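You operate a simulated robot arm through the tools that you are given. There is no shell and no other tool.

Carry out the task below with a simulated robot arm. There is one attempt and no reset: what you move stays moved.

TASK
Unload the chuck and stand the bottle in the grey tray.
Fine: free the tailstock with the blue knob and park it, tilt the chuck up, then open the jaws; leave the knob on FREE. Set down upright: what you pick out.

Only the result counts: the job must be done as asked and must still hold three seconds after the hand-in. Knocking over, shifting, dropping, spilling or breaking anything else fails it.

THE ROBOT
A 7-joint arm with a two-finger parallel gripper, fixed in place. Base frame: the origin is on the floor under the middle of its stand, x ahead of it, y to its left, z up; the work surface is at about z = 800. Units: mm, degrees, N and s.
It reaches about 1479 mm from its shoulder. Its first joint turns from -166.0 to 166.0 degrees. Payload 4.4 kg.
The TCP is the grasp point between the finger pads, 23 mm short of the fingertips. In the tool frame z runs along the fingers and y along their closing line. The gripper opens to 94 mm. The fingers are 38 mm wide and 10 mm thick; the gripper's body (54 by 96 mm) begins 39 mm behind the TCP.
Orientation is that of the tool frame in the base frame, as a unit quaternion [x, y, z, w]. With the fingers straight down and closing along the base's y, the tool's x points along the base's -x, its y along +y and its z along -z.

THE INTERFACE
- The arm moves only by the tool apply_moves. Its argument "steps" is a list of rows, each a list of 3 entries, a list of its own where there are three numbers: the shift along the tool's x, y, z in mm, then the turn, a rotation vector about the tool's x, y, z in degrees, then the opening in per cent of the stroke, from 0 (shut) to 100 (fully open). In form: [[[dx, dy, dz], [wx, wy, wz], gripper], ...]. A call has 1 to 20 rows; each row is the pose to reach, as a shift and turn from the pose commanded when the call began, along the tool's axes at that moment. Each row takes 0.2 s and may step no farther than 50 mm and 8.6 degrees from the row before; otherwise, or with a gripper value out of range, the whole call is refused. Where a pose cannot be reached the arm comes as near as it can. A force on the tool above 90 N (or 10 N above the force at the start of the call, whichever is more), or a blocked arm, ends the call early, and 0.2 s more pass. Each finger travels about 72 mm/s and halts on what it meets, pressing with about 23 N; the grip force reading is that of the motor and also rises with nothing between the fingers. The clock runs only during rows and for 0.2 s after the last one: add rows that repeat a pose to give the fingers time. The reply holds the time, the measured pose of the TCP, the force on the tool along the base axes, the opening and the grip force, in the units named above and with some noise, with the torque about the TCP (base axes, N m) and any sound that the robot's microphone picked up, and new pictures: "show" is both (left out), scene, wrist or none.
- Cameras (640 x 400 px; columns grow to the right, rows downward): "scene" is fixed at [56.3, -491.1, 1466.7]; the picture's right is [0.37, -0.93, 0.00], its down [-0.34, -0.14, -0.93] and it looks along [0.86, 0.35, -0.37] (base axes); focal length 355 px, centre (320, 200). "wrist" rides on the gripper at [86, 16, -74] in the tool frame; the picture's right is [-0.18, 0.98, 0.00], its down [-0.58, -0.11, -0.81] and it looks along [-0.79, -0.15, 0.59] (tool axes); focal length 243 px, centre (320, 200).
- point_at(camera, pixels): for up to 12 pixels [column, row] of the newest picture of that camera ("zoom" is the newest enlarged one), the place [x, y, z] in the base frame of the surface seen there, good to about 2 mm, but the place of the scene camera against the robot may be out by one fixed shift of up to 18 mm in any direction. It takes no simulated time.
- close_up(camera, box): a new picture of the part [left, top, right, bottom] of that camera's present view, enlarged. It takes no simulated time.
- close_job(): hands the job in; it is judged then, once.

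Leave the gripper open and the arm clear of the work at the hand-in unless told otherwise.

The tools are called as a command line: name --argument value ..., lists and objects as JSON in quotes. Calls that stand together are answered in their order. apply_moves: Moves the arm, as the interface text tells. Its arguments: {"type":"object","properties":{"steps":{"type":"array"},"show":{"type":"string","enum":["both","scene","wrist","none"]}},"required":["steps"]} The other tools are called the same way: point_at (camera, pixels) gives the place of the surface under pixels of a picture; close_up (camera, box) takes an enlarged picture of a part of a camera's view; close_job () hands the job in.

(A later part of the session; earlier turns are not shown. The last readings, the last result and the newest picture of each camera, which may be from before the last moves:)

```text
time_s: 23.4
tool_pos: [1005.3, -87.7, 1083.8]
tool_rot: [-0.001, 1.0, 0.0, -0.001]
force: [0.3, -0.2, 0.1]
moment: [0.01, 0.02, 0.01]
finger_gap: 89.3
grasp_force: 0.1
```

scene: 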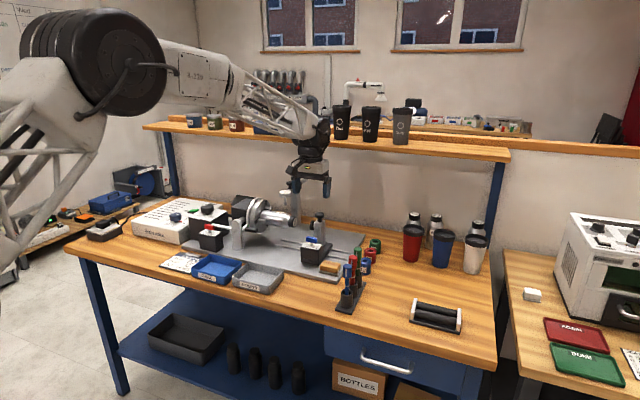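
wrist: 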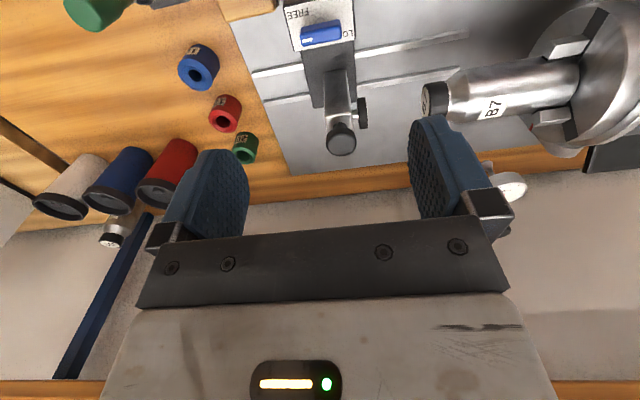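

The tailstock is parked and the blue knob still shows FREE. Next I'll look at the bottle, chuck and jaw handle.

close_up --camera "wrist" --box '[410, 0, 640, 150]'

point_at --camera "wrist" --pixels '[[428, 95], [440, 90], [455, 85], [465, 95], [500, 85], [540, 85], [500, 68], [560, 50], [550, 120], [500, 110], [600, 80], [640, 90]]'

close_up --camera "scene" --box '[180, 165, 350, 270]'

```text
2.67 times, centred on (525, 75) of wrist
```

zoom: 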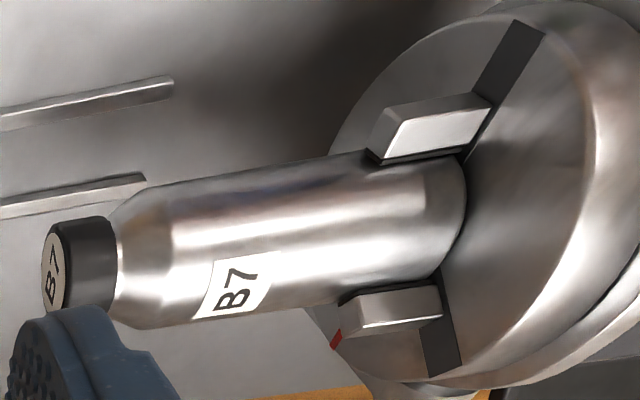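

```text
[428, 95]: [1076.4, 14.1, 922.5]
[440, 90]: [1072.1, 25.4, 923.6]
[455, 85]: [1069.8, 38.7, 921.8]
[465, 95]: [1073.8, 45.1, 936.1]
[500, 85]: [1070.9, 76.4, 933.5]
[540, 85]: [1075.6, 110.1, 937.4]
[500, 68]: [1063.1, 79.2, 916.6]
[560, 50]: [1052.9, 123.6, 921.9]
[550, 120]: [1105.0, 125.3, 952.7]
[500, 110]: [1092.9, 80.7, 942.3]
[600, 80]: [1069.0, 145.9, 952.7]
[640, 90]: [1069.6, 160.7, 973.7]
```

```text
3.76 times, centred on (265, 218) of scene
```

zoom: 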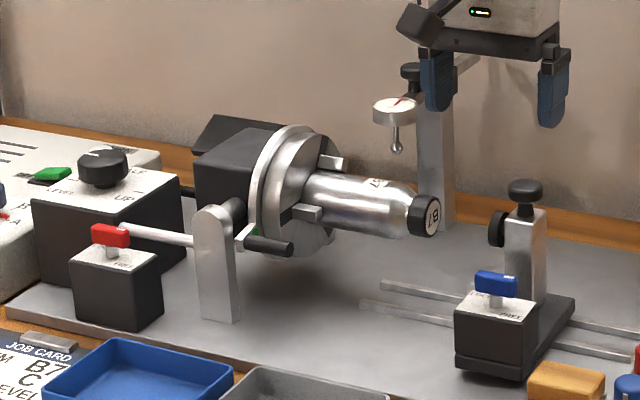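

The bottle's cap is at y≈13–33, its body radius is about 28 mm, and its axis is near x≈1091, z≈914. I also see a red mark on the chuck's face ring and a green one near the black handle. I'll move in front of the headstock and tilt the camera to a flatter view to understand the tilt mechanism.

apply_moves --steps '[[[22, 38, 0], [0, 0, 0], 95], [[44, 76, 0], [0, 0, 0], 95], [[66, 114, 0], [0, 0, 0], 95], [[88, 152, 0], [0, 0, 0], 95], [[110, 190, 0], [0, 0, 0], 95], [[132, 228, 0], [0, 0, 0], 95], [[154, 266, 0], [0, 0, 0], 95], [[176, 304, 0], [0, 0, 0], 95], [[200, 340, 0], [0, 0, 0], 95], [[200, 340, 20], [0, -8, 0], 95], [[200, 340, 40], [0, -16, 0], 95], [[200, 340, 60], [0, -24, 0], 95], [[200, 340, 80], [0, -32, 0], 95], [[200, 340, 110], [0, -36, 0], 95]]' --show "wrist"

```text
time_s: 26.4
tool_pos: [804.7, 252.1, 974.8]
tool_rot: [-0.001, 0.951, 0.001, 0.311]
force: [0.3, 0.0, -0.2]
moment: [-0.03, 0.02, 0.0]
finger_gap: 89.5
grasp_force: 0.1
```

wrist: 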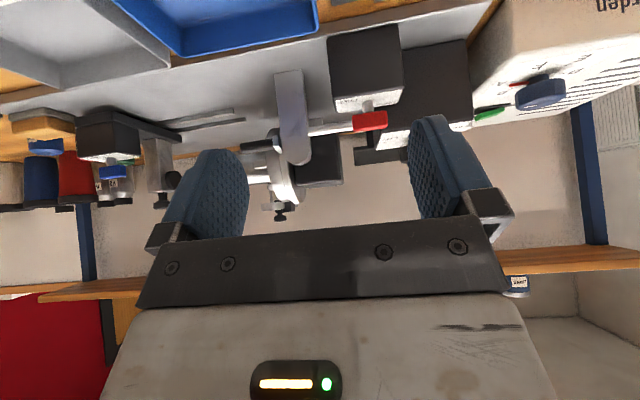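

close_up --camera "wrist" --box '[240, 60, 400, 220]'

point_at --camera "wrist" --pixels '[[292, 100], [293, 130], [297, 160], [311, 129], [330, 127], [345, 125], [278, 212], [270, 145], [255, 147], [370, 122], [278, 139], [315, 165]]'

```text
2.50 times, centred on (320, 140) of wrist
```

zoom: 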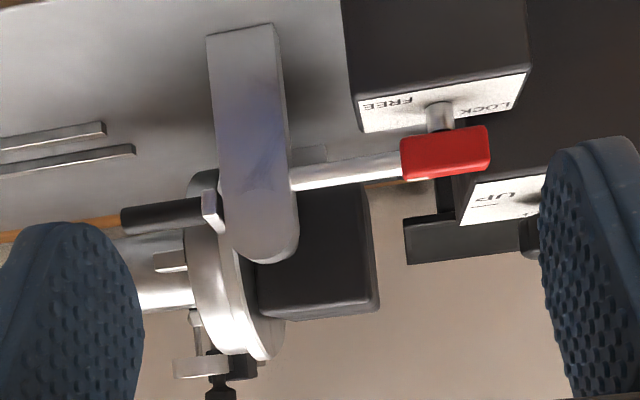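

```text
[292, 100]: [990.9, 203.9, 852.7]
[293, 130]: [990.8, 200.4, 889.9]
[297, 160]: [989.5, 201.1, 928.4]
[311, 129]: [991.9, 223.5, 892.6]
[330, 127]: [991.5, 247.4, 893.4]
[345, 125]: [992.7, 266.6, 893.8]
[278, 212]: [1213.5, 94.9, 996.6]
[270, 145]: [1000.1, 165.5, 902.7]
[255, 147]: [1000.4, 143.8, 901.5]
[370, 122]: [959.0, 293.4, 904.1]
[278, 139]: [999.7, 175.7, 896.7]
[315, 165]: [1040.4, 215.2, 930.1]
```

The rod near the red knob runs level from the dial box side into the post, and the red knob stands at FREE. Now I'll look closely at the LEVEL/HALF/UP dial.

apply_moves --steps '[[[0, 0, -30], [0, 8, 0], 95], [[0, 10, -60], [0, 16, 0], 95], [[0, 20, -90], [0, 24, 0], 95], [[0, 40, -110], [0, 32, 0], 95], [[0, 60, -120], [0, 36, 0], 95]]' --show "none"

```text
time_s: 27.6
tool_pos: [734.1, 312.4, 1071.1]
tool_rot: [0.0, 1.0, 0.0, -0.001]
force: [0.3, -0.4, -0.6]
moment: [0.01, 0.02, -0.01]
finger_gap: 89.4
grasp_force: 0.1
```

Moving forward so the dial comes into view.

apply_moves --steps '[[[-45, 5, 0], [0, 0, 0], 95], [[-90, 10, 0], [0, 0, 0], 95], [[-135, 15, 0], [0, 0, 0], 95], [[-175, 20, 0], [0, 0, 0], 95], [[-215, 25, 0], [0, 0, 0], 95]]' --show "wrist"

```text
time_s: 28.8
tool_pos: [949.8, 336.4, 1071.1]
tool_rot: [0.0, 1.0, -0.001, 0.0]
force: [-0.5, -0.1, 0.2]
moment: [0.03, 0.0, -0.01]
finger_gap: 89.3
grasp_force: 0.0
```

wrist: 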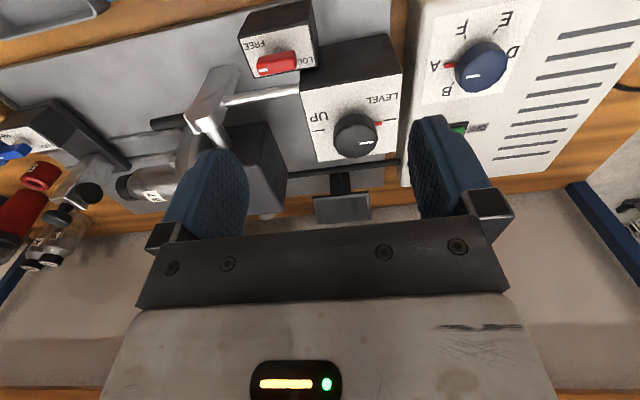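

close_up --camera "wrist" --box '[290, 60, 420, 170]'

close_up --camera "wrist" --box '[140, 60, 330, 220]'

point_at --camera "wrist" --pixels '[[354, 133], [354, 117], [335, 133], [374, 133], [354, 153], [380, 124], [305, 87], [400, 70], [312, 130], [392, 122], [318, 158], [295, 93]]'

```text
3.64 times, centred on (355, 115) of wrist
```

zoom: 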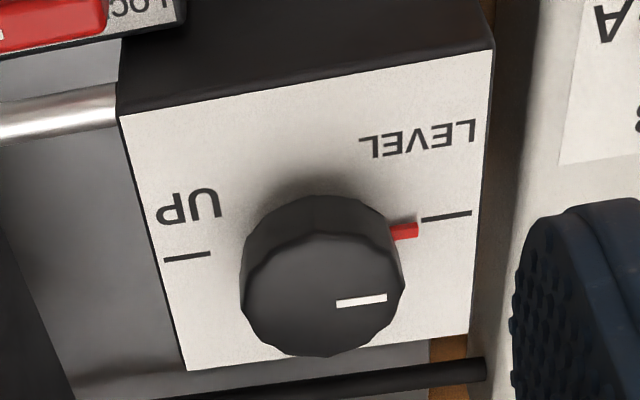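

```text
2.50 times, centred on (235, 140) of wrist
```

zoom: 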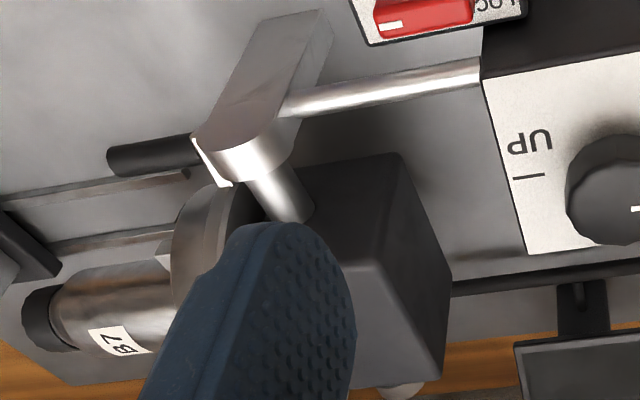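

```text
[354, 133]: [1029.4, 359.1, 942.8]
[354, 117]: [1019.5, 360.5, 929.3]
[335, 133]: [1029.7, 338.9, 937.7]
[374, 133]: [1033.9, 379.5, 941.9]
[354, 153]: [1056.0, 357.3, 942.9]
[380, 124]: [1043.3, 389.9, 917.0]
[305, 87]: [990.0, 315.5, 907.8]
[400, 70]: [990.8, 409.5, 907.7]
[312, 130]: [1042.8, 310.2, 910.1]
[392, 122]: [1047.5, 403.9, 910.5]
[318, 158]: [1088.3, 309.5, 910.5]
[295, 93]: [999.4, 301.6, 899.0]
```

The white mark and red pointer both read LEVEL (+y), UP is at -y, and HALF is at the back (+x), so UP is 180° clockwise. The knob is centred at about (1040, 360), roughly 42 mm across with its top at z 943. I'll move above it and partway down.

apply_moves --steps '[[[-45, 12, 0], [0, 0, 0], 95], [[-90, 23.5, 0], [0, 0, 0], 95], [[-90, 23.5, 40], [0, 0, 0], 95], [[-90, 23.5, 80], [0, 0, 0], 80], [[-90, 23.5, 95], [0, 0, 0], 75]]' --show "wrist"

```text
time_s: 30.0
tool_pos: [1039.4, 360.4, 975.5]
tool_rot: [0.0, 1.0, 0.0, 0.0]
force: [0.8, 0.9, 0.7]
moment: [0.02, 0.03, -0.01]
finger_gap: 70.4
grasp_force: 0.1
```

wrist: 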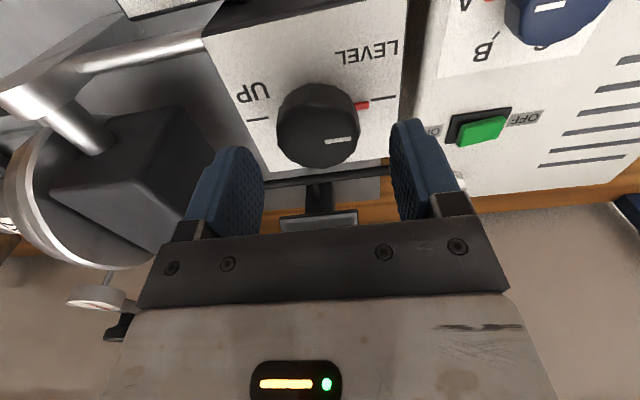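

point_at --camera "wrist" --pixels '[[318, 112], [318, 140], [318, 164], [281, 140], [353, 135], [338, 140], [362, 105], [258, 119], [383, 98], [300, 90]]'

close_up --camera "wrist" --box '[250, 60, 400, 180]'

```text
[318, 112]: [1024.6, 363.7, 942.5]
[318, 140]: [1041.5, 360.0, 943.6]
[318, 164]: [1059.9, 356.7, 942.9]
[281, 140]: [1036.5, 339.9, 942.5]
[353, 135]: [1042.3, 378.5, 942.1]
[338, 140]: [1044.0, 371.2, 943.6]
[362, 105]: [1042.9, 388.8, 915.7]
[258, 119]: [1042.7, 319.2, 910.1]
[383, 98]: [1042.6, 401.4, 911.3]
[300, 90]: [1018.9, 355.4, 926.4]
```

```text
3.33 times, centred on (325, 120) of wrist
```

zoom: 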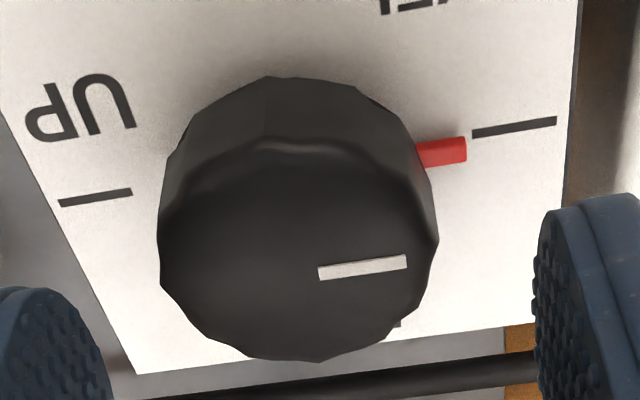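

The knob centre is at about (1042.5, 360). I'll shift 3 mm, go down to z≈946 so the fingertips stay above the red pointer, and close.

apply_moves --steps '[[[-3, 0, 15], [0, 0, 0], 75], [[-3, 0, 29], [0, 0, 0], 75], [[-3, 0, 29], [0, 0, 0], 55], [[-3, 0, 29], [0, 0, 0], 42], [[-3, 0, 29], [0, 0, 0], 38], [[-3, 0, 29], [0, 0, 0], 36]]' --show "wrist"

```text
time_s: 31.4
tool_pos: [1042.8, 359.8, 946.6]
tool_rot: [0.0, 1.0, 0.001, -0.001]
force: [-7.2, -35.6, 4.4]
moment: [-0.93, 0.27, -0.09]
finger_gap: 47.4
grasp_force: 45.1
```

wrist: 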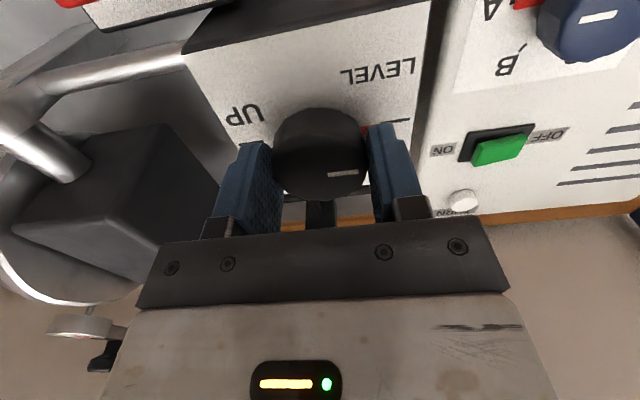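

It's gripped at 47 mm, with a -36 N load in y, so the true centre is a couple of mm to -y. I'll ease over and start turning clockwise in steps.

apply_moves --steps '[[[0, -2, 0], [0, 0, 0], 36], [[0, -2, 0], [0, 0, 5], 36], [[0, -2, 0], [0, 0, 10], 36], [[0, -2, 0], [0, 0, 15], 36], [[0, -2, 0], [0, 0, 20], 36]]' --show "both"

```text
time_s: 32.6
tool_pos: [1042.8, 358.9, 947.5]
tool_rot: [0.174, 0.985, 0.0, 0.0]
force: [20.2, -11.6, -1.2]
moment: [-0.28, -0.63, 0.0]
finger_gap: 47.5
grasp_force: 44.8
```

scene: 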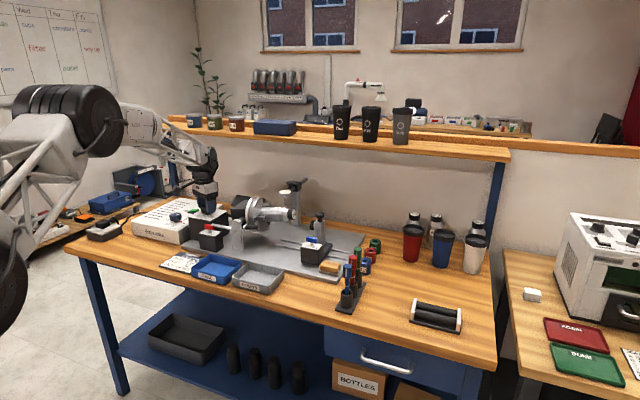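
wrist: 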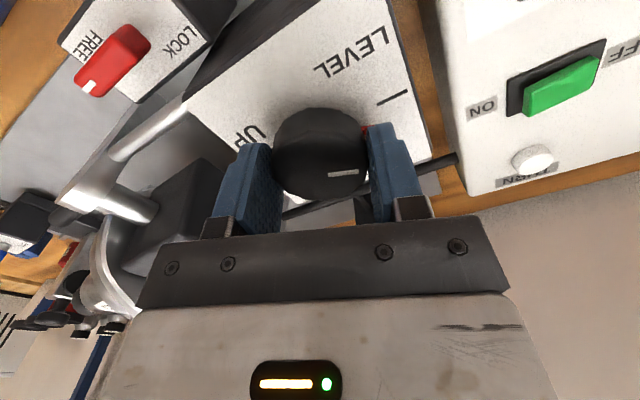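

close_up --camera "scene" --box '[180, 165, 350, 270]'

```text
3.76 times, centred on (265, 218) of scene
```

zoom: 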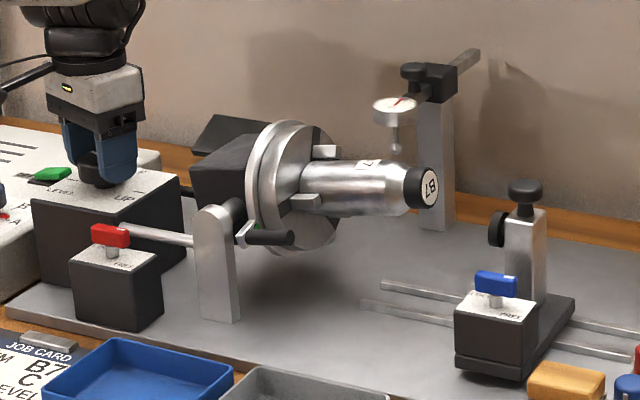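

The chuck tilts with the dial, at about half its angle. Before going on I'll check that the dial gauge behind is out of the sweep.

point_at --camera "zoom" --pixels '[[395, 105], [375, 100], [415, 100], [395, 150], [440, 80], [430, 190], [400, 180], [330, 190], [270, 240], [320, 150], [290, 130], [215, 160]]'

```text
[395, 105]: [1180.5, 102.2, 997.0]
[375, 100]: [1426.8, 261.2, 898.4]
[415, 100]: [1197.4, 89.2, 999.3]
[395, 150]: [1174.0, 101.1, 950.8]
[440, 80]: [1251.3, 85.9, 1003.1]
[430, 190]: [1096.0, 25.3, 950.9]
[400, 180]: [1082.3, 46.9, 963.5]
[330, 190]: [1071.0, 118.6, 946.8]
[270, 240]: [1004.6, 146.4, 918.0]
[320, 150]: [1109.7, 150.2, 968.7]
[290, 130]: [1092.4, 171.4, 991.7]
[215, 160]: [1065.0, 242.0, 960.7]
```

The gauge sits at x≥1170 and the chuck's radius reaches only about 1156, so it's clear. I'll ease off the side load and continue the turn to about 90° (HALF).

apply_moves --steps '[[[-1.2, -0.3, 0], [0, 0, 6], 36], [[-1.2, -0.3, 0], [0, 0, 13], 36], [[-1.2, -0.3, 0], [0, 0, 20], 36], [[-1.2, -0.3, 0], [0, 0, 27], 36], [[-1.2, -0.3, 0], [0, 0, 34], 36], [[-1.2, -0.3, 0], [0, 0, 41], 36]]' --show "both"

```text
time_s: 34.0
tool_pos: [1043.6, 359.8, 947.8]
tool_rot: [0.507, 0.862, 0.0, 0.0]
force: [-17.9, 17.4, 4.7]
moment: [0.63, 0.52, -0.01]
finger_gap: 47.1
grasp_force: 44.7
```

scene: 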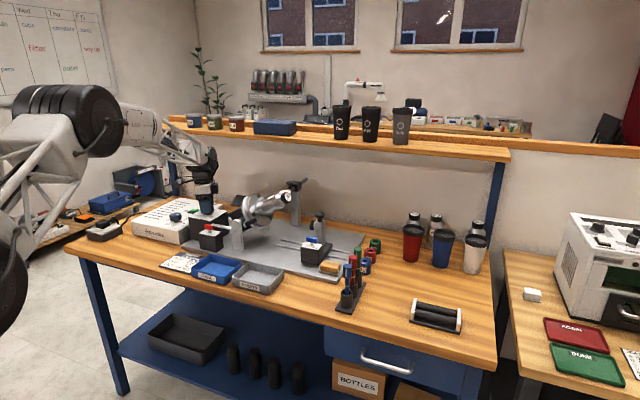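
wrist: 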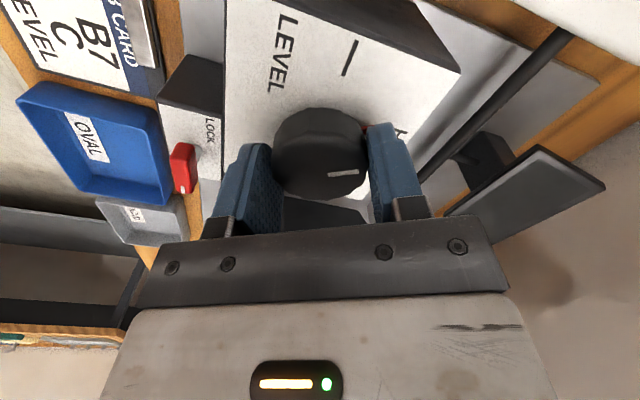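

apply_moves --steps '[[[1.2, -0.3, 0], [0, 0, 6], 36], [[1.2, -0.3, 0], [0, 0, 13], 36], [[1.2, -0.3, 0], [0, 0, 20], 36], [[1.2, -0.3, 0], [0, 0, 27], 36], [[1.2, -0.3, 0], [0, 0, 34], 36]]' --show "both"

```text
time_s: 35.2
tool_pos: [1043.4, 359.1, 947.4]
tool_rot: [0.738, 0.674, 0.0, 0.0]
force: [3.8, 10.7, 0.7]
moment: [0.13, -0.15, 0.03]
finger_gap: 47.3
grasp_force: 44.9
```

scene: 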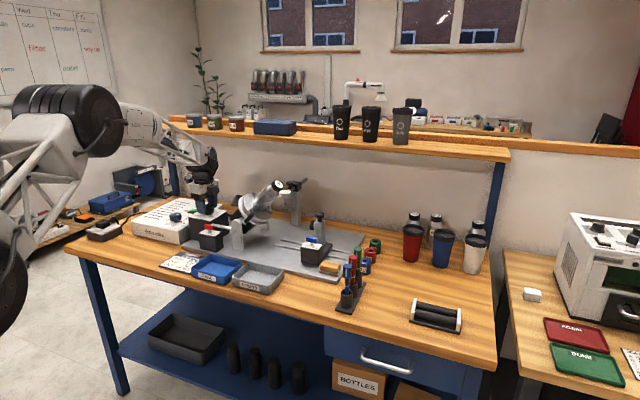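
wrist: 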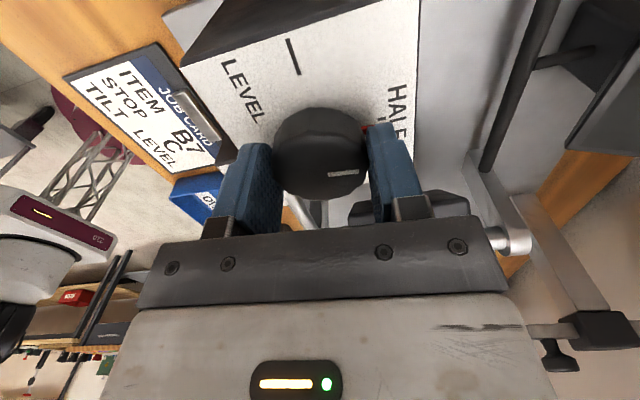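

The dial is past HALF and the chuck is at about 47°. I'll keep turning with the same grip, watching that the wrist follows.

apply_moves --steps '[[[0.5, 0.1, 0], [0, 0, 7], 36], [[0.5, 0.1, 0], [0, 0, 14], 36], [[0.5, 0.1, 0], [0, 0, 21], 36], [[0.5, 0.1, 0], [0, 0, 28], 36]]' --show "both"

```text
time_s: 36.2
tool_pos: [1042.8, 359.3, 947.3]
tool_rot: [0.879, 0.477, 0.0, 0.0]
force: [4.4, -6.7, 3.1]
moment: [-0.33, 0.12, 0.0]
finger_gap: 47.5
grasp_force: 45.1
```

scene: 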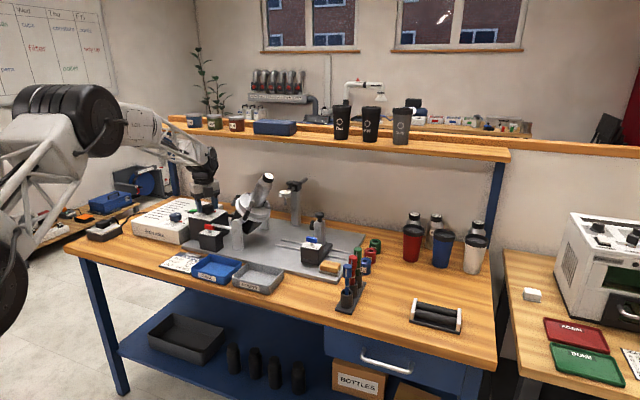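
wrist: 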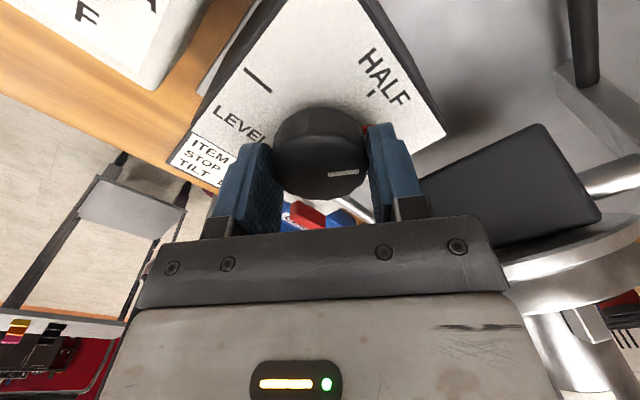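

It still follows well. Continuing toward UP.

apply_moves --steps '[[[0, 0, 0], [0, 0, 7], 36], [[0, 0, 0], [0, 0, 14], 36], [[0, 0, 0], [0, 0, 21], 36], [[0, 0, 0], [0, 0, 28], 36]]' --show "both"

```text
time_s: 37.2
tool_pos: [1042.8, 359.2, 948.0]
tool_rot: [0.968, 0.249, -0.001, 0.0]
force: [7.1, -12.9, 4.9]
moment: [-0.38, -0.31, -0.02]
finger_gap: 47.5
grasp_force: 44.7
```

scene: 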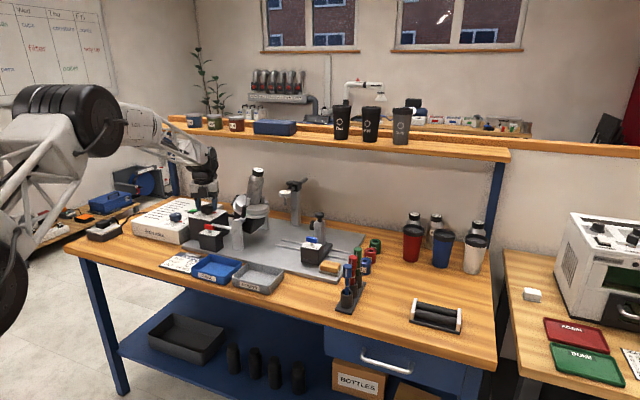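
wrist: 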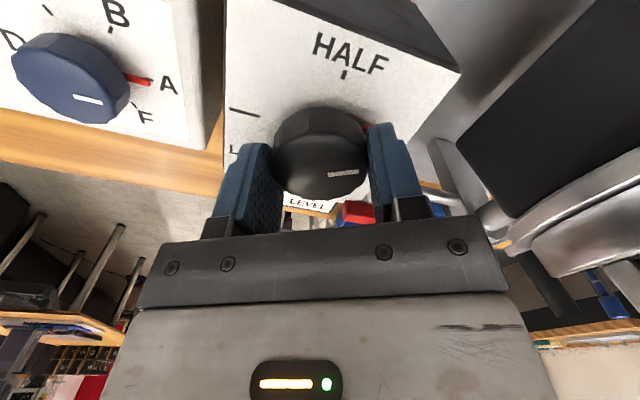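

apply_moves --steps '[[[0, 0.5, 0], [0, 0, 7], 36], [[0, 0.5, 0], [0, 0, 14], 36], [[0, 0.5, 0], [0, 0, 21], 36], [[0, 0.5, 0], [0, 0, 26], 36]]' --show "both"

```text
time_s: 38.2
tool_pos: [1047.9, 350.9, 952.5]
tool_rot: [0.975, 0.223, 0.001, -0.009]
force: [-29.9, 59.5, 29.5]
moment: [1.94, 1.76, -0.12]
finger_gap: 64.2
grasp_force: 34.2
out of reach, approached as far as the arm can: row 1, 2, 3, 4
```

scene: 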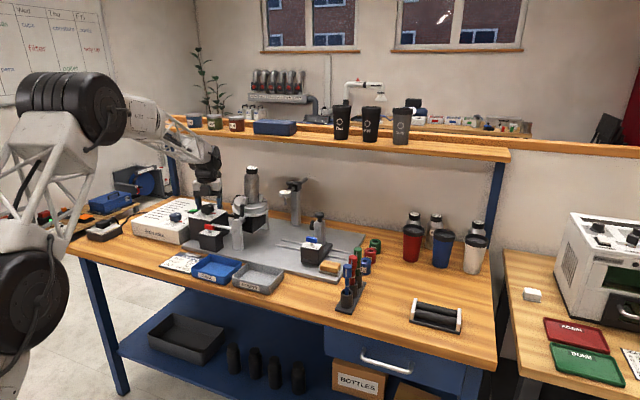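
wrist: 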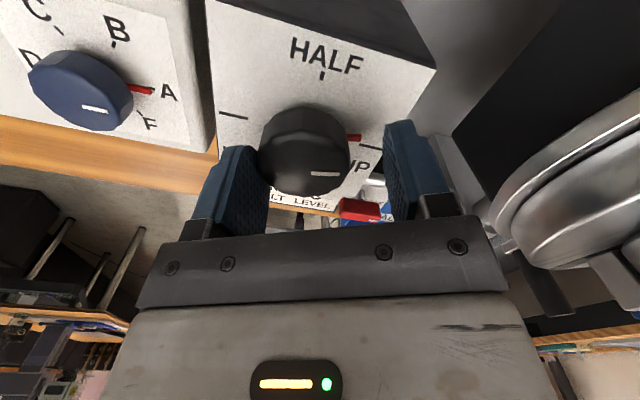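

The wrist joint reached its limit near 154° and the hand drifted a little. The pointer is already close to UP, and the bottle is nearly upright. I'll open the fingers, unwind slightly and lift off.

apply_moves --steps '[[[0, 0, 0], [0, 0, -4], 70], [[0, 0, 0], [0, 0, -12], 100], [[0, 0, 0], [0, 0, -20], 100], [[0, 0, 0], [0, 0, -28], 100], [[0, 0, -20], [0, 0, -30], 100], [[0, 0, -50], [0, 0, -36], 100], [[0, 0, -80], [0, 0, -44], 100]]' --show "both"

```text
time_s: 39.8
tool_pos: [1048.2, 348.0, 1026.4]
tool_rot: [0.821, 0.571, 0.002, -0.008]
force: [0.5, -0.2, -1.6]
moment: [0.03, -0.02, 0.02]
finger_gap: 94.0
grasp_force: 0.1
```

scene: 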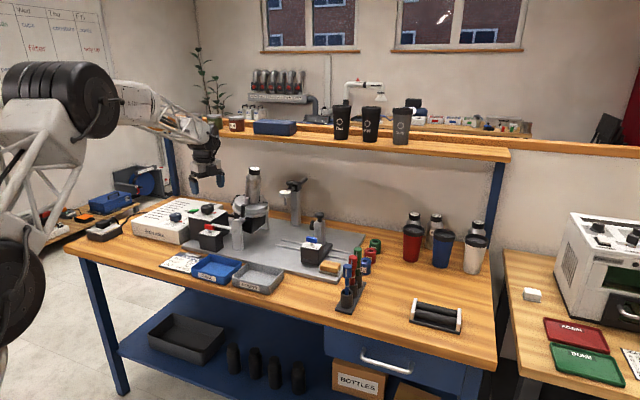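
wrist: 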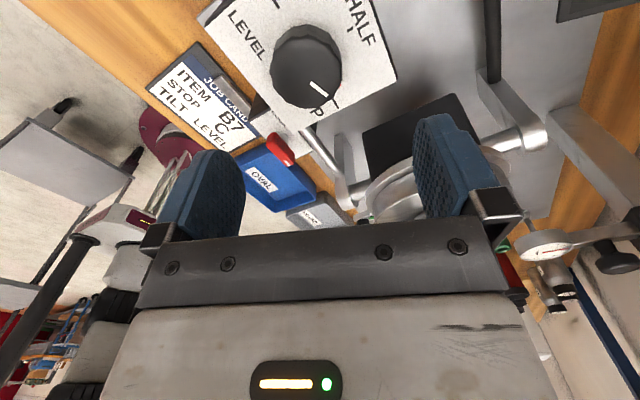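

The tilt holds on its own. I'll zoom in to see how far the dial and chuck are.

close_up --camera "wrist" --box '[200, 0, 420, 140]'

close_up --camera "scene" --box '[170, 150, 330, 260]'

```text
2.86 times, centred on (310, 70) of wrist
```

zoom: 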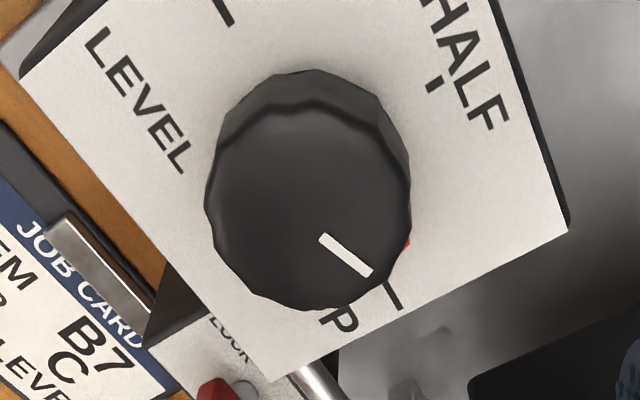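

```text
3.64 times, centred on (250, 205) of scene
```

zoom: 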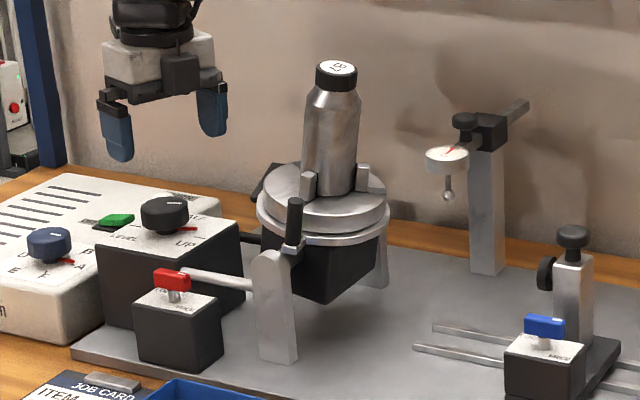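

The pointer is about 20° short of UP and the chuck is at about 80°. I'll first level the hand, since it picked up roughly 1° of tilt, and recentre it. Then I'll unwind the wrist for another grip.

apply_moves --steps '[[[8.5, -8.9, -10], [-0.6, -0.7, 0], 100], [[8.5, -8.9, -10], [-0.6, -0.7, 0], 100]]' --show "none"

apply_moves --steps '[[[0, 0, 0], [0, 0, -8.5], 100], [[0, 0, 0], [0, 0, -17], 100], [[0, 0, 0], [0, 0, -25.5], 100], [[0, 0, 0], [0, 0, -34], 100], [[0, 0, 0], [0, 0, -42.5], 100], [[0, 0, 0], [0, 0, -51], 100], [[0, 0, 0], [0, 0, -59.5], 100], [[0, 0, 0], [0, 0, -68], 100], [[0, 0, 0], [0, 0, -76.5], 100], [[0, 0, 0], [0, 0, -85], 100], [[0, 0, 0], [0, 0, -93.5], 100], [[0, 0, 0], [0, 0, -102], 100], [[0, 0, 0], [0, 0, -110.4], 100]]' --show "wrist"

```text
time_s: 40.4
tool_pos: [1043.2, 357.4, 1039.1]
tool_rot: [0.821, 0.57, 0.001, 0.0]
force: [0.5, 0.2, -0.1]
moment: [0.01, -0.02, -0.02]
finger_gap: 94.0
grasp_force: 0.1
```

```text
time_s: 43.2
tool_pos: [1043.7, 358.6, 1039.2]
tool_rot: [-0.001, 1.0, 0.0, 0.001]
force: [0.3, 0.9, 0.3]
moment: [-0.02, 0.05, 0.0]
finger_gap: 94.1
grasp_force: 0.0
```

wrist: 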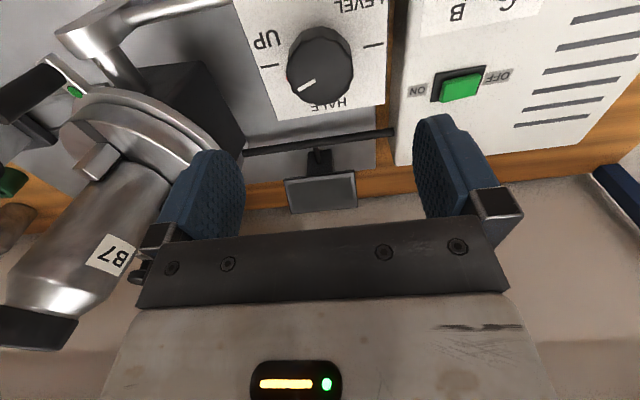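

The knob is centred at about (320, 65), with its mark about 20° short of the UP tick. I'll descend and grip again.

apply_moves --steps '[[[0, 0.4, 40], [0, 0, 0], 90], [[0.5, 0.4, 75], [0, 0, 0], 75], [[0.5, 0.4, 92], [0, 0, 0], 75], [[0.5, 0.4, 92], [0, 0, 0], 55], [[0.5, 0.4, 92], [0, 0, 0], 42], [[0.5, 0.4, 92], [0, 0, 0], 36], [[0.5, 0.4, 92], [0, 0, 0], 36]]' --show "wrist"

```text
time_s: 44.8
tool_pos: [1043.7, 359.0, 948.0]
tool_rot: [0.001, 1.0, 0.001, 0.001]
force: [7.0, 8.5, 0.1]
moment: [0.27, -0.3, -0.02]
finger_gap: 47.2
grasp_force: 44.7
```

wrist: 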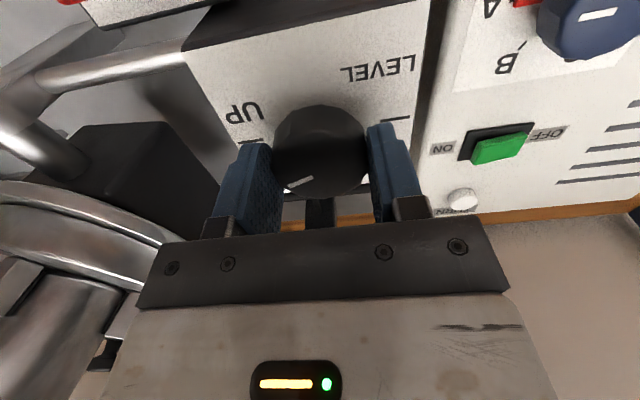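

Gripped cleanly at 47 mm. I'll turn clockwise in small steps until it reaches the UP end stop.

apply_moves --steps '[[[0, 0, 0], [0, 0, 5], 36], [[0, 0, 0], [0, 0, 10], 36], [[0, 0, 0], [0, 0, 15], 36], [[0, 0, 0], [0, 0, 19], 36], [[0, 0, 0], [0, 0, 22], 36]]' --show "both"

```text
time_s: 46.0
tool_pos: [1044.6, 359.4, 948.2]
tool_rot: [0.191, 0.982, 0.001, 0.001]
force: [1.8, -1.2, 11.0]
moment: [0.01, 0.23, 0.84]
finger_gap: 47.3
grasp_force: 44.6
```

scene: 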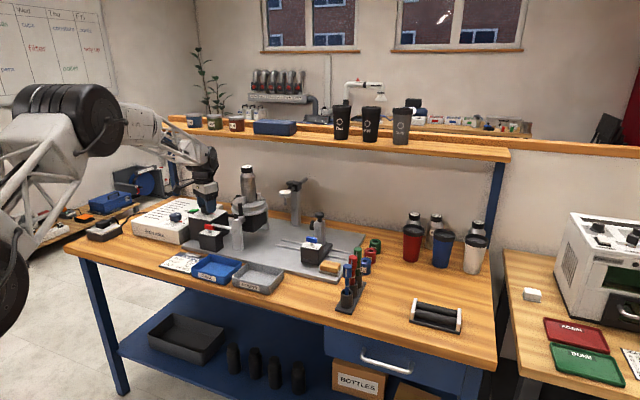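
wrist: 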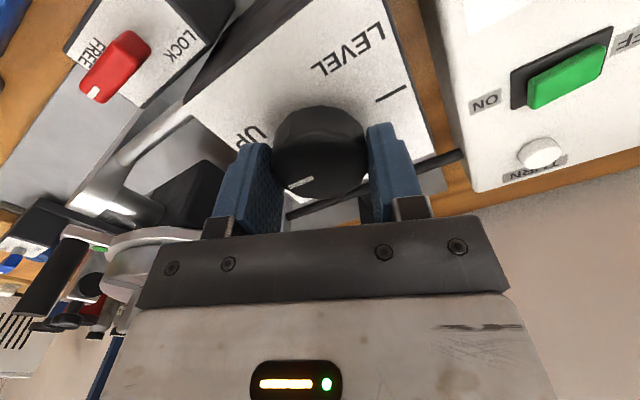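

close_up --camera "scene" --box '[170, 150, 330, 260]'

close_up --camera "wrist" --box '[180, 60, 440, 240]'

```text
3.64 times, centred on (250, 205) of scene
```

zoom: 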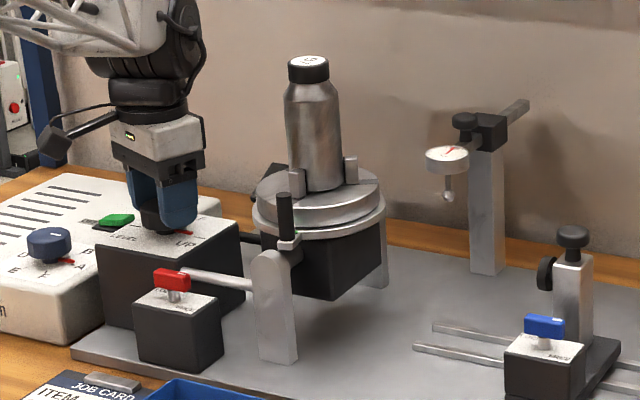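

```text
2.22 times, centred on (310, 150) of wrist
```

zoom: 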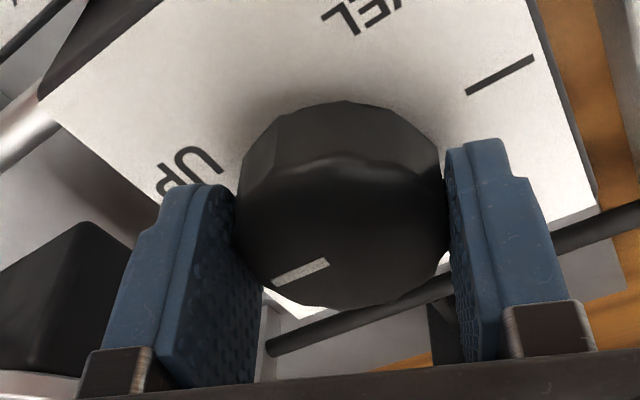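

The bottle looks upright and torque has risen to 0.84 Nm. I'll nudge 3° more to confirm it's on the stop.

apply_moves --steps '[[[0, 0, 0], [0, 0, 1.5], 36], [[0, 0, 0], [0, 0, 3], 36]]' --show "wrist"

```text
time_s: 46.6
tool_pos: [1044.1, 358.5, 948.6]
tool_rot: [0.217, 0.976, 0.001, 0.001]
force: [-1.9, -4.5, 13.9]
moment: [-0.29, -0.03, 0.65]
finger_gap: 47.0
grasp_force: 44.9
```

wrist: 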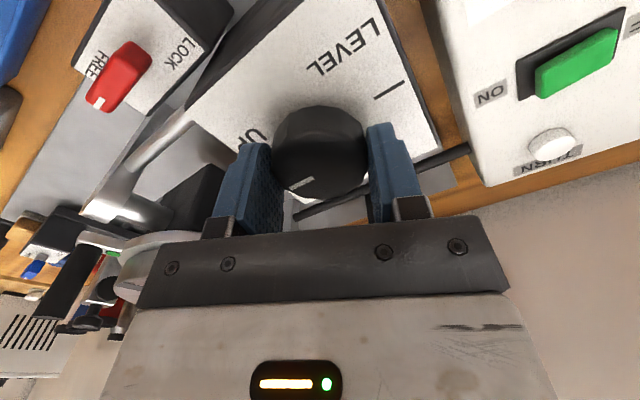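

The fingers slipped against the stop, so the dial is fully at UP. I'll open and lift straight up.

apply_moves --steps '[[[0, 0, 0], [0, 0, 0], 50], [[0, 0, 0], [0, 0, 0], 75], [[0, 0, 0], [0, 0, 0], 80], [[0, 0, -30], [0, 0, 0], 80], [[0, 0, -70], [0, 0, -5], 80], [[0, 0, -110], [0, 0, -12], 90], [[0, 0, -150], [0, 0, -19], 100], [[0, 0, -190], [0, 0, -25], 100], [[40, 0, -200], [0, 0, -25], 100]]' --show "both"

```text
time_s: 48.6
tool_pos: [1007.6, 375.6, 1146.8]
tool_rot: [0.0, 1.0, 0.002, 0.001]
force: [0.2, 0.8, -1.1]
moment: [0.0, 0.0, 0.02]
finger_gap: 94.2
grasp_force: 0.0
```

scene: 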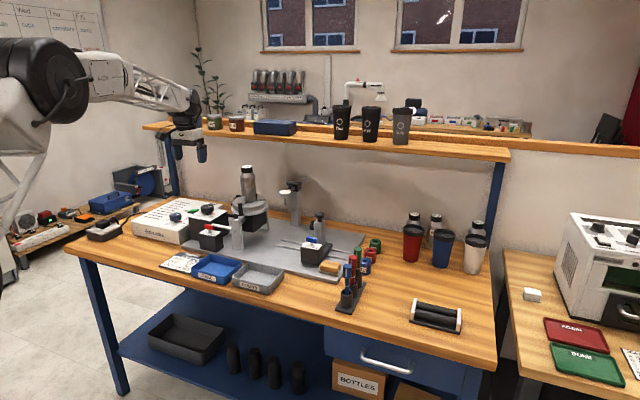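
wrist: 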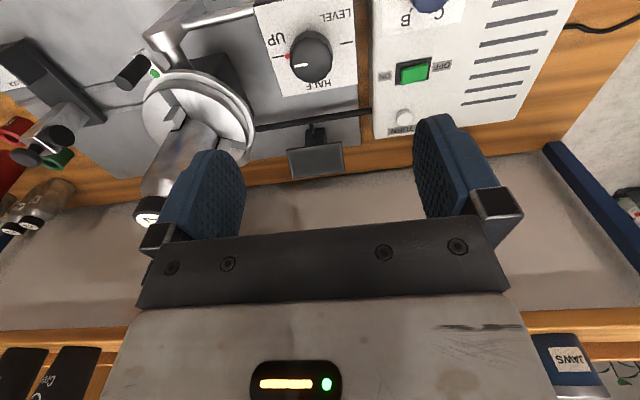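

The dial pointer sits at UP and the chuck is vertical. Next I'll move above the chuck (high enough to clear the bottle) to study the jaw ring and handle.

apply_moves --steps '[[[5, 0, -45], [0, 0, 0], 100], [[6, -40, -50], [0, 0, 0], 100], [[6, -80, -50], [0, 0, 0], 100], [[6, -120, -50], [0, 0, 0], 100], [[6, -165, -50], [0, 0, 0], 100]]' --show "wrist"

```text
time_s: 49.8
tool_pos: [1000.4, 212.0, 1195.3]
tool_rot: [0.0, 1.0, 0.001, 0.0]
force: [0.4, -0.5, 0.0]
moment: [0.02, -0.01, 0.01]
finger_gap: 93.9
grasp_force: 0.0
```

wrist: 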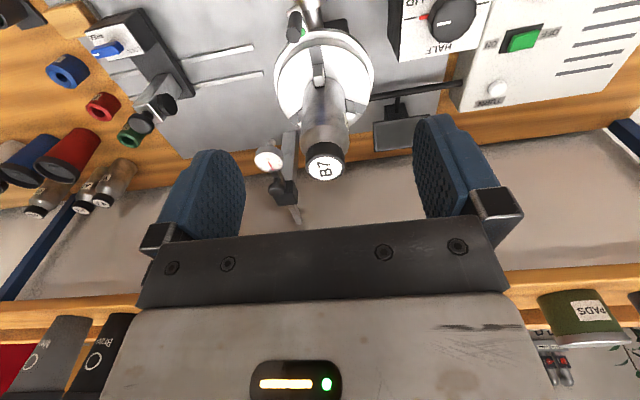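

close_up --camera "wrist" --box '[250, 0, 400, 130]'

point_at --camera "wrist" --pixels '[[325, 168], [310, 165], [340, 165], [325, 155], [325, 180], [295, 22], [303, 32], [318, 68], [300, 70], [350, 60], [365, 90], [282, 85]]'

close_up --camera "scene" --box '[205, 155, 295, 255]'

```text
3.08 times, centred on (325, 65) of wrist
```

zoom: 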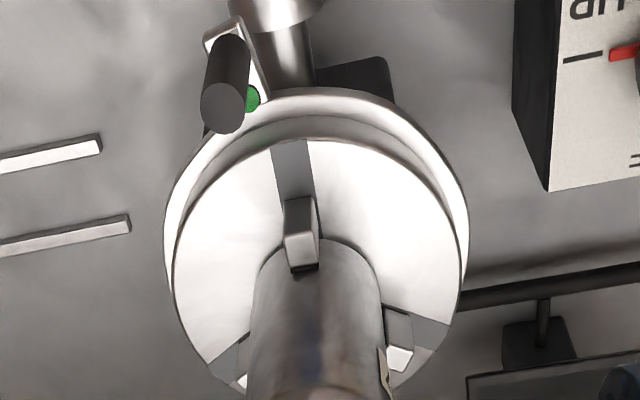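

```text
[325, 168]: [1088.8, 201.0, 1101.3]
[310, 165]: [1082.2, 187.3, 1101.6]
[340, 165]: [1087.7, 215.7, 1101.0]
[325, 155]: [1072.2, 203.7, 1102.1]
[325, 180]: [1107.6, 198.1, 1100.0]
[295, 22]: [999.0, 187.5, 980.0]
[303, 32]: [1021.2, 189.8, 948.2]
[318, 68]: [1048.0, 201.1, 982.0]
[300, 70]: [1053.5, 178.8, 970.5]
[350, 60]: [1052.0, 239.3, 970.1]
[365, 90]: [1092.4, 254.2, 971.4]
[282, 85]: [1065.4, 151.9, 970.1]
```

```text
4.00 times, centred on (250, 205) of scene
```

zoom: 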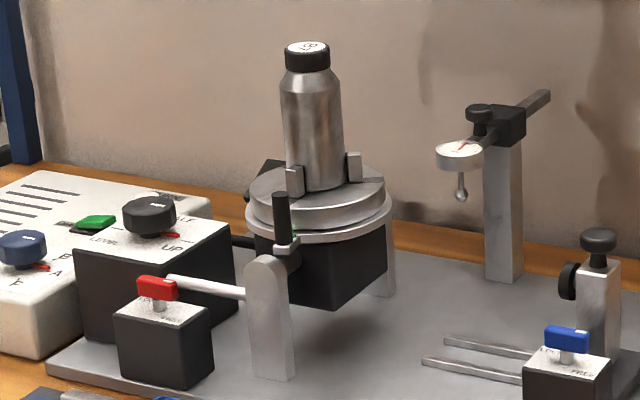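

The bottle is upright, with its cap top at about (1090, 201, 1101). The jaw handle stands vertically at about (1001, 188), top z≈980, with a green dot at its base. I need to find the red mark, so I'll check what's visible and the shelf clearance.

point_at --camera "scene" --pixels '[[330, 150], [250, 138], [450, 150], [333, 135], [370, 142], [290, 130]]'

close_up --camera "wrist" --box '[270, 0, 340, 60]'

close_up --camera "scene" --box '[225, 185, 285, 230]'

```text
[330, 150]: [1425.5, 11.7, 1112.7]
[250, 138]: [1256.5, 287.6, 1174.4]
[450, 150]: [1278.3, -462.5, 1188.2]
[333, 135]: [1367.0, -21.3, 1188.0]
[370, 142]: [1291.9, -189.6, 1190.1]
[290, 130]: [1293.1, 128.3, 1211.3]
```

```text
6.67 times, centred on (305, 30) of wrist
```

zoom: 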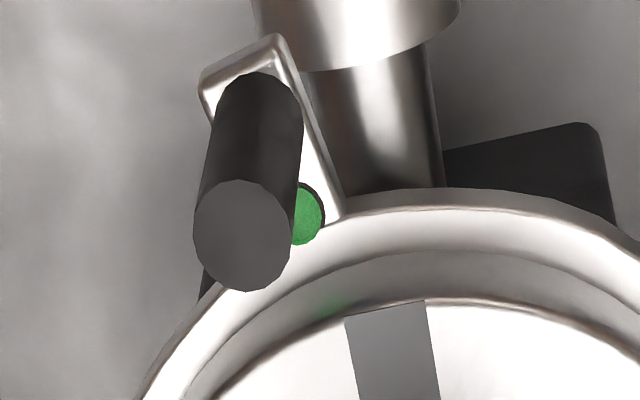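

```text
8.89 times, centred on (255, 208) of scene
```

zoom: 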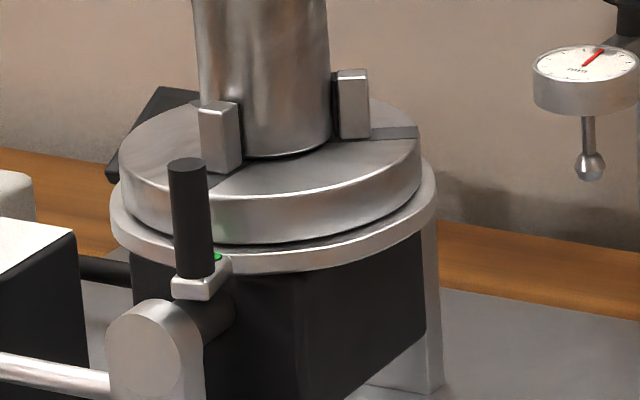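

The shelf's front edge is at x≈1250, so staying below x≈1170 is fine. I'll swing the camera round to look from the +y side and find the red mark on the ring.

apply_moves --steps '[[[0, 10, 0], [0, 0, 8.2], 100], [[-10, 20, 0], [0, 0, 16.4], 100], [[-20, 30, 0], [0, 0, 24.6], 100], [[-30, 40, 0], [0, 0, 32.8], 100], [[-40, 50, 0], [0, 0, 41], 100], [[-50, 60, 0], [0, 0, 49.2], 100], [[-60, 70, 0], [0, 0, 57.4], 100], [[-70, 80, 0], [0, 0, 65.6], 100], [[-80, 80, 0], [0, 0, 73.8], 100], [[-90, 80, 0], [0, 0, 82], 100], [[-95, 80, 0], [0, 0, 90], 100]]' --show "wrist"

```text
time_s: 52.2
tool_pos: [1097.2, 290.4, 1197.3]
tool_rot: [0.708, 0.706, 0.002, -0.001]
force: [0.4, -0.1, 0.2]
moment: [0.04, 0.02, 0.01]
finger_gap: 94.3
grasp_force: 0.1
```

wrist: 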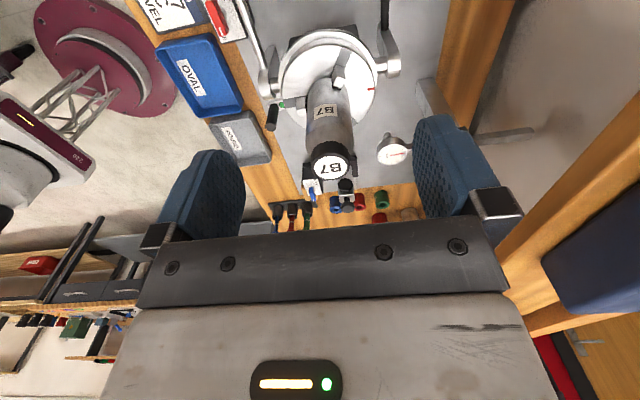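

close_up --camera "wrist" --box '[250, 20, 410, 150]'

point_at --camera "wrist" --pixels '[[370, 89], [372, 90], [282, 104], [271, 118], [273, 105], [330, 165], [338, 72], [290, 85], [330, 45], [378, 66]]'

```text
3.08 times, centred on (330, 85) of wrist
```

zoom: 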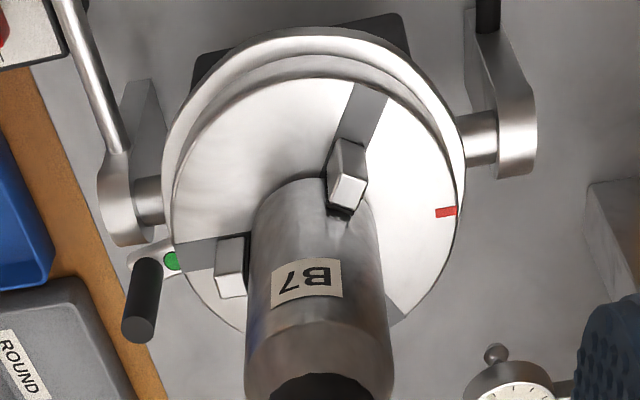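

```text
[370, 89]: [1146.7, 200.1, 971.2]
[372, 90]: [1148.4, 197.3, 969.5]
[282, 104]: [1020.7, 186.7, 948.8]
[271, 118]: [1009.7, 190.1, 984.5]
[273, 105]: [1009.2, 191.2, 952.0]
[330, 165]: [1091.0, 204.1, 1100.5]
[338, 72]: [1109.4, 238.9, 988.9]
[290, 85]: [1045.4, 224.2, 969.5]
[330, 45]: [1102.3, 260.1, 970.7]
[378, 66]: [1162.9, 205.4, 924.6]
```

The red bar is only an index mark on the chuck face. The jaw control is the ring with the black vertical handle. I'll measure the handle precisely.

point_at --camera "wrist" --pixels '[[271, 126], [267, 127], [276, 127], [271, 122], [271, 130], [269, 107], [277, 104], [286, 103], [345, 80], [308, 92], [372, 110], [330, 110]]'

close_up --camera "wrist" --box '[250, 80, 310, 140]'

```text
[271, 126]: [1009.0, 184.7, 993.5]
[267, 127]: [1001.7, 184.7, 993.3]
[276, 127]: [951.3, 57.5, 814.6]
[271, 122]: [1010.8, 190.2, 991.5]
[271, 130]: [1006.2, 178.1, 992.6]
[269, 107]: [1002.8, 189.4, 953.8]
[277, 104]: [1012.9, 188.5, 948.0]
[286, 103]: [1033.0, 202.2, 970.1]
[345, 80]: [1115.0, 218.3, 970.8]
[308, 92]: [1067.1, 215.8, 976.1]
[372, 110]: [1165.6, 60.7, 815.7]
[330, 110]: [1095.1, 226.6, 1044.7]
```

```text
6.67 times, centred on (280, 110) of wrist
```

zoom: 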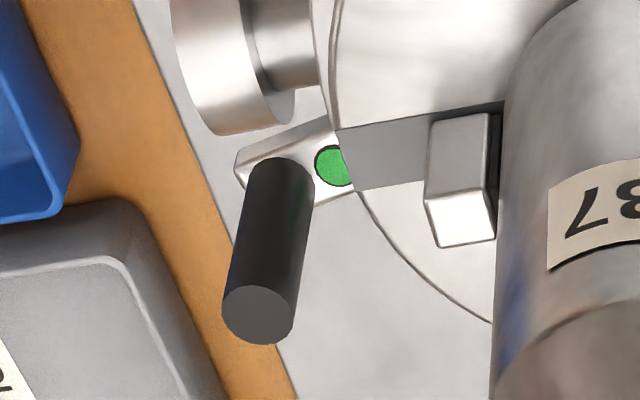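

The handle is about 14 mm across, centred near (1006, 186), with its top at z 993 and radius about 86 mm from the chuck axis. I'll move above it with the wrist turned so the fingers close tangentially (heading -10°).

apply_moves --steps '[[[-9, -8, 0], [0, 0, -8.3], 90], [[-18, -16, 0], [0, 0, -16.6], 80], [[-27, -24, 0], [0, 0, -25], 70], [[-36, -32, 0], [0, 0, -33.3], 60], [[-45, -40, 0], [0, 0, -41.6], 50], [[-54, -48, 0], [0, 0, -50], 50], [[-63, -56, 0], [0, 0, -58.3], 50], [[-72, -64, 0], [0, 0, -66.6], 50], [[-81, -72, 0], [0, 0, -75], 50], [[-90, -80, 0], [0, 0, -83.3], 50], [[-98, -87, 0], [0, 0, -91.6], 50], [[-104, -92, 0], [0, 0, -100], 50]]' --show "wrist"

```text
time_s: 54.8
tool_pos: [1004.5, 186.1, 1196.3]
tool_rot: [-0.088, 0.996, 0.001, 0.0]
force: [0.1, -0.1, -0.2]
moment: [-0.07, 0.01, 0.02]
finger_gap: 46.8
grasp_force: 0.1
```

wrist: 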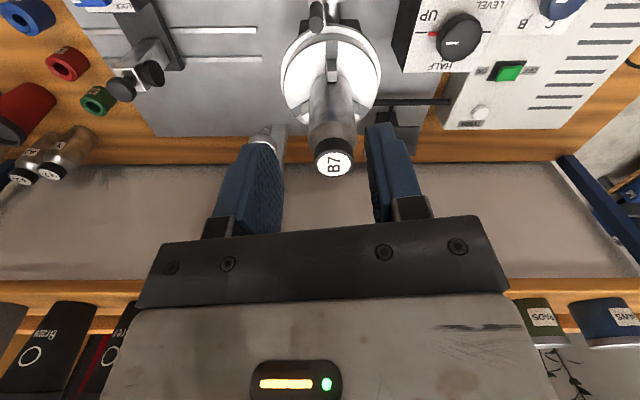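

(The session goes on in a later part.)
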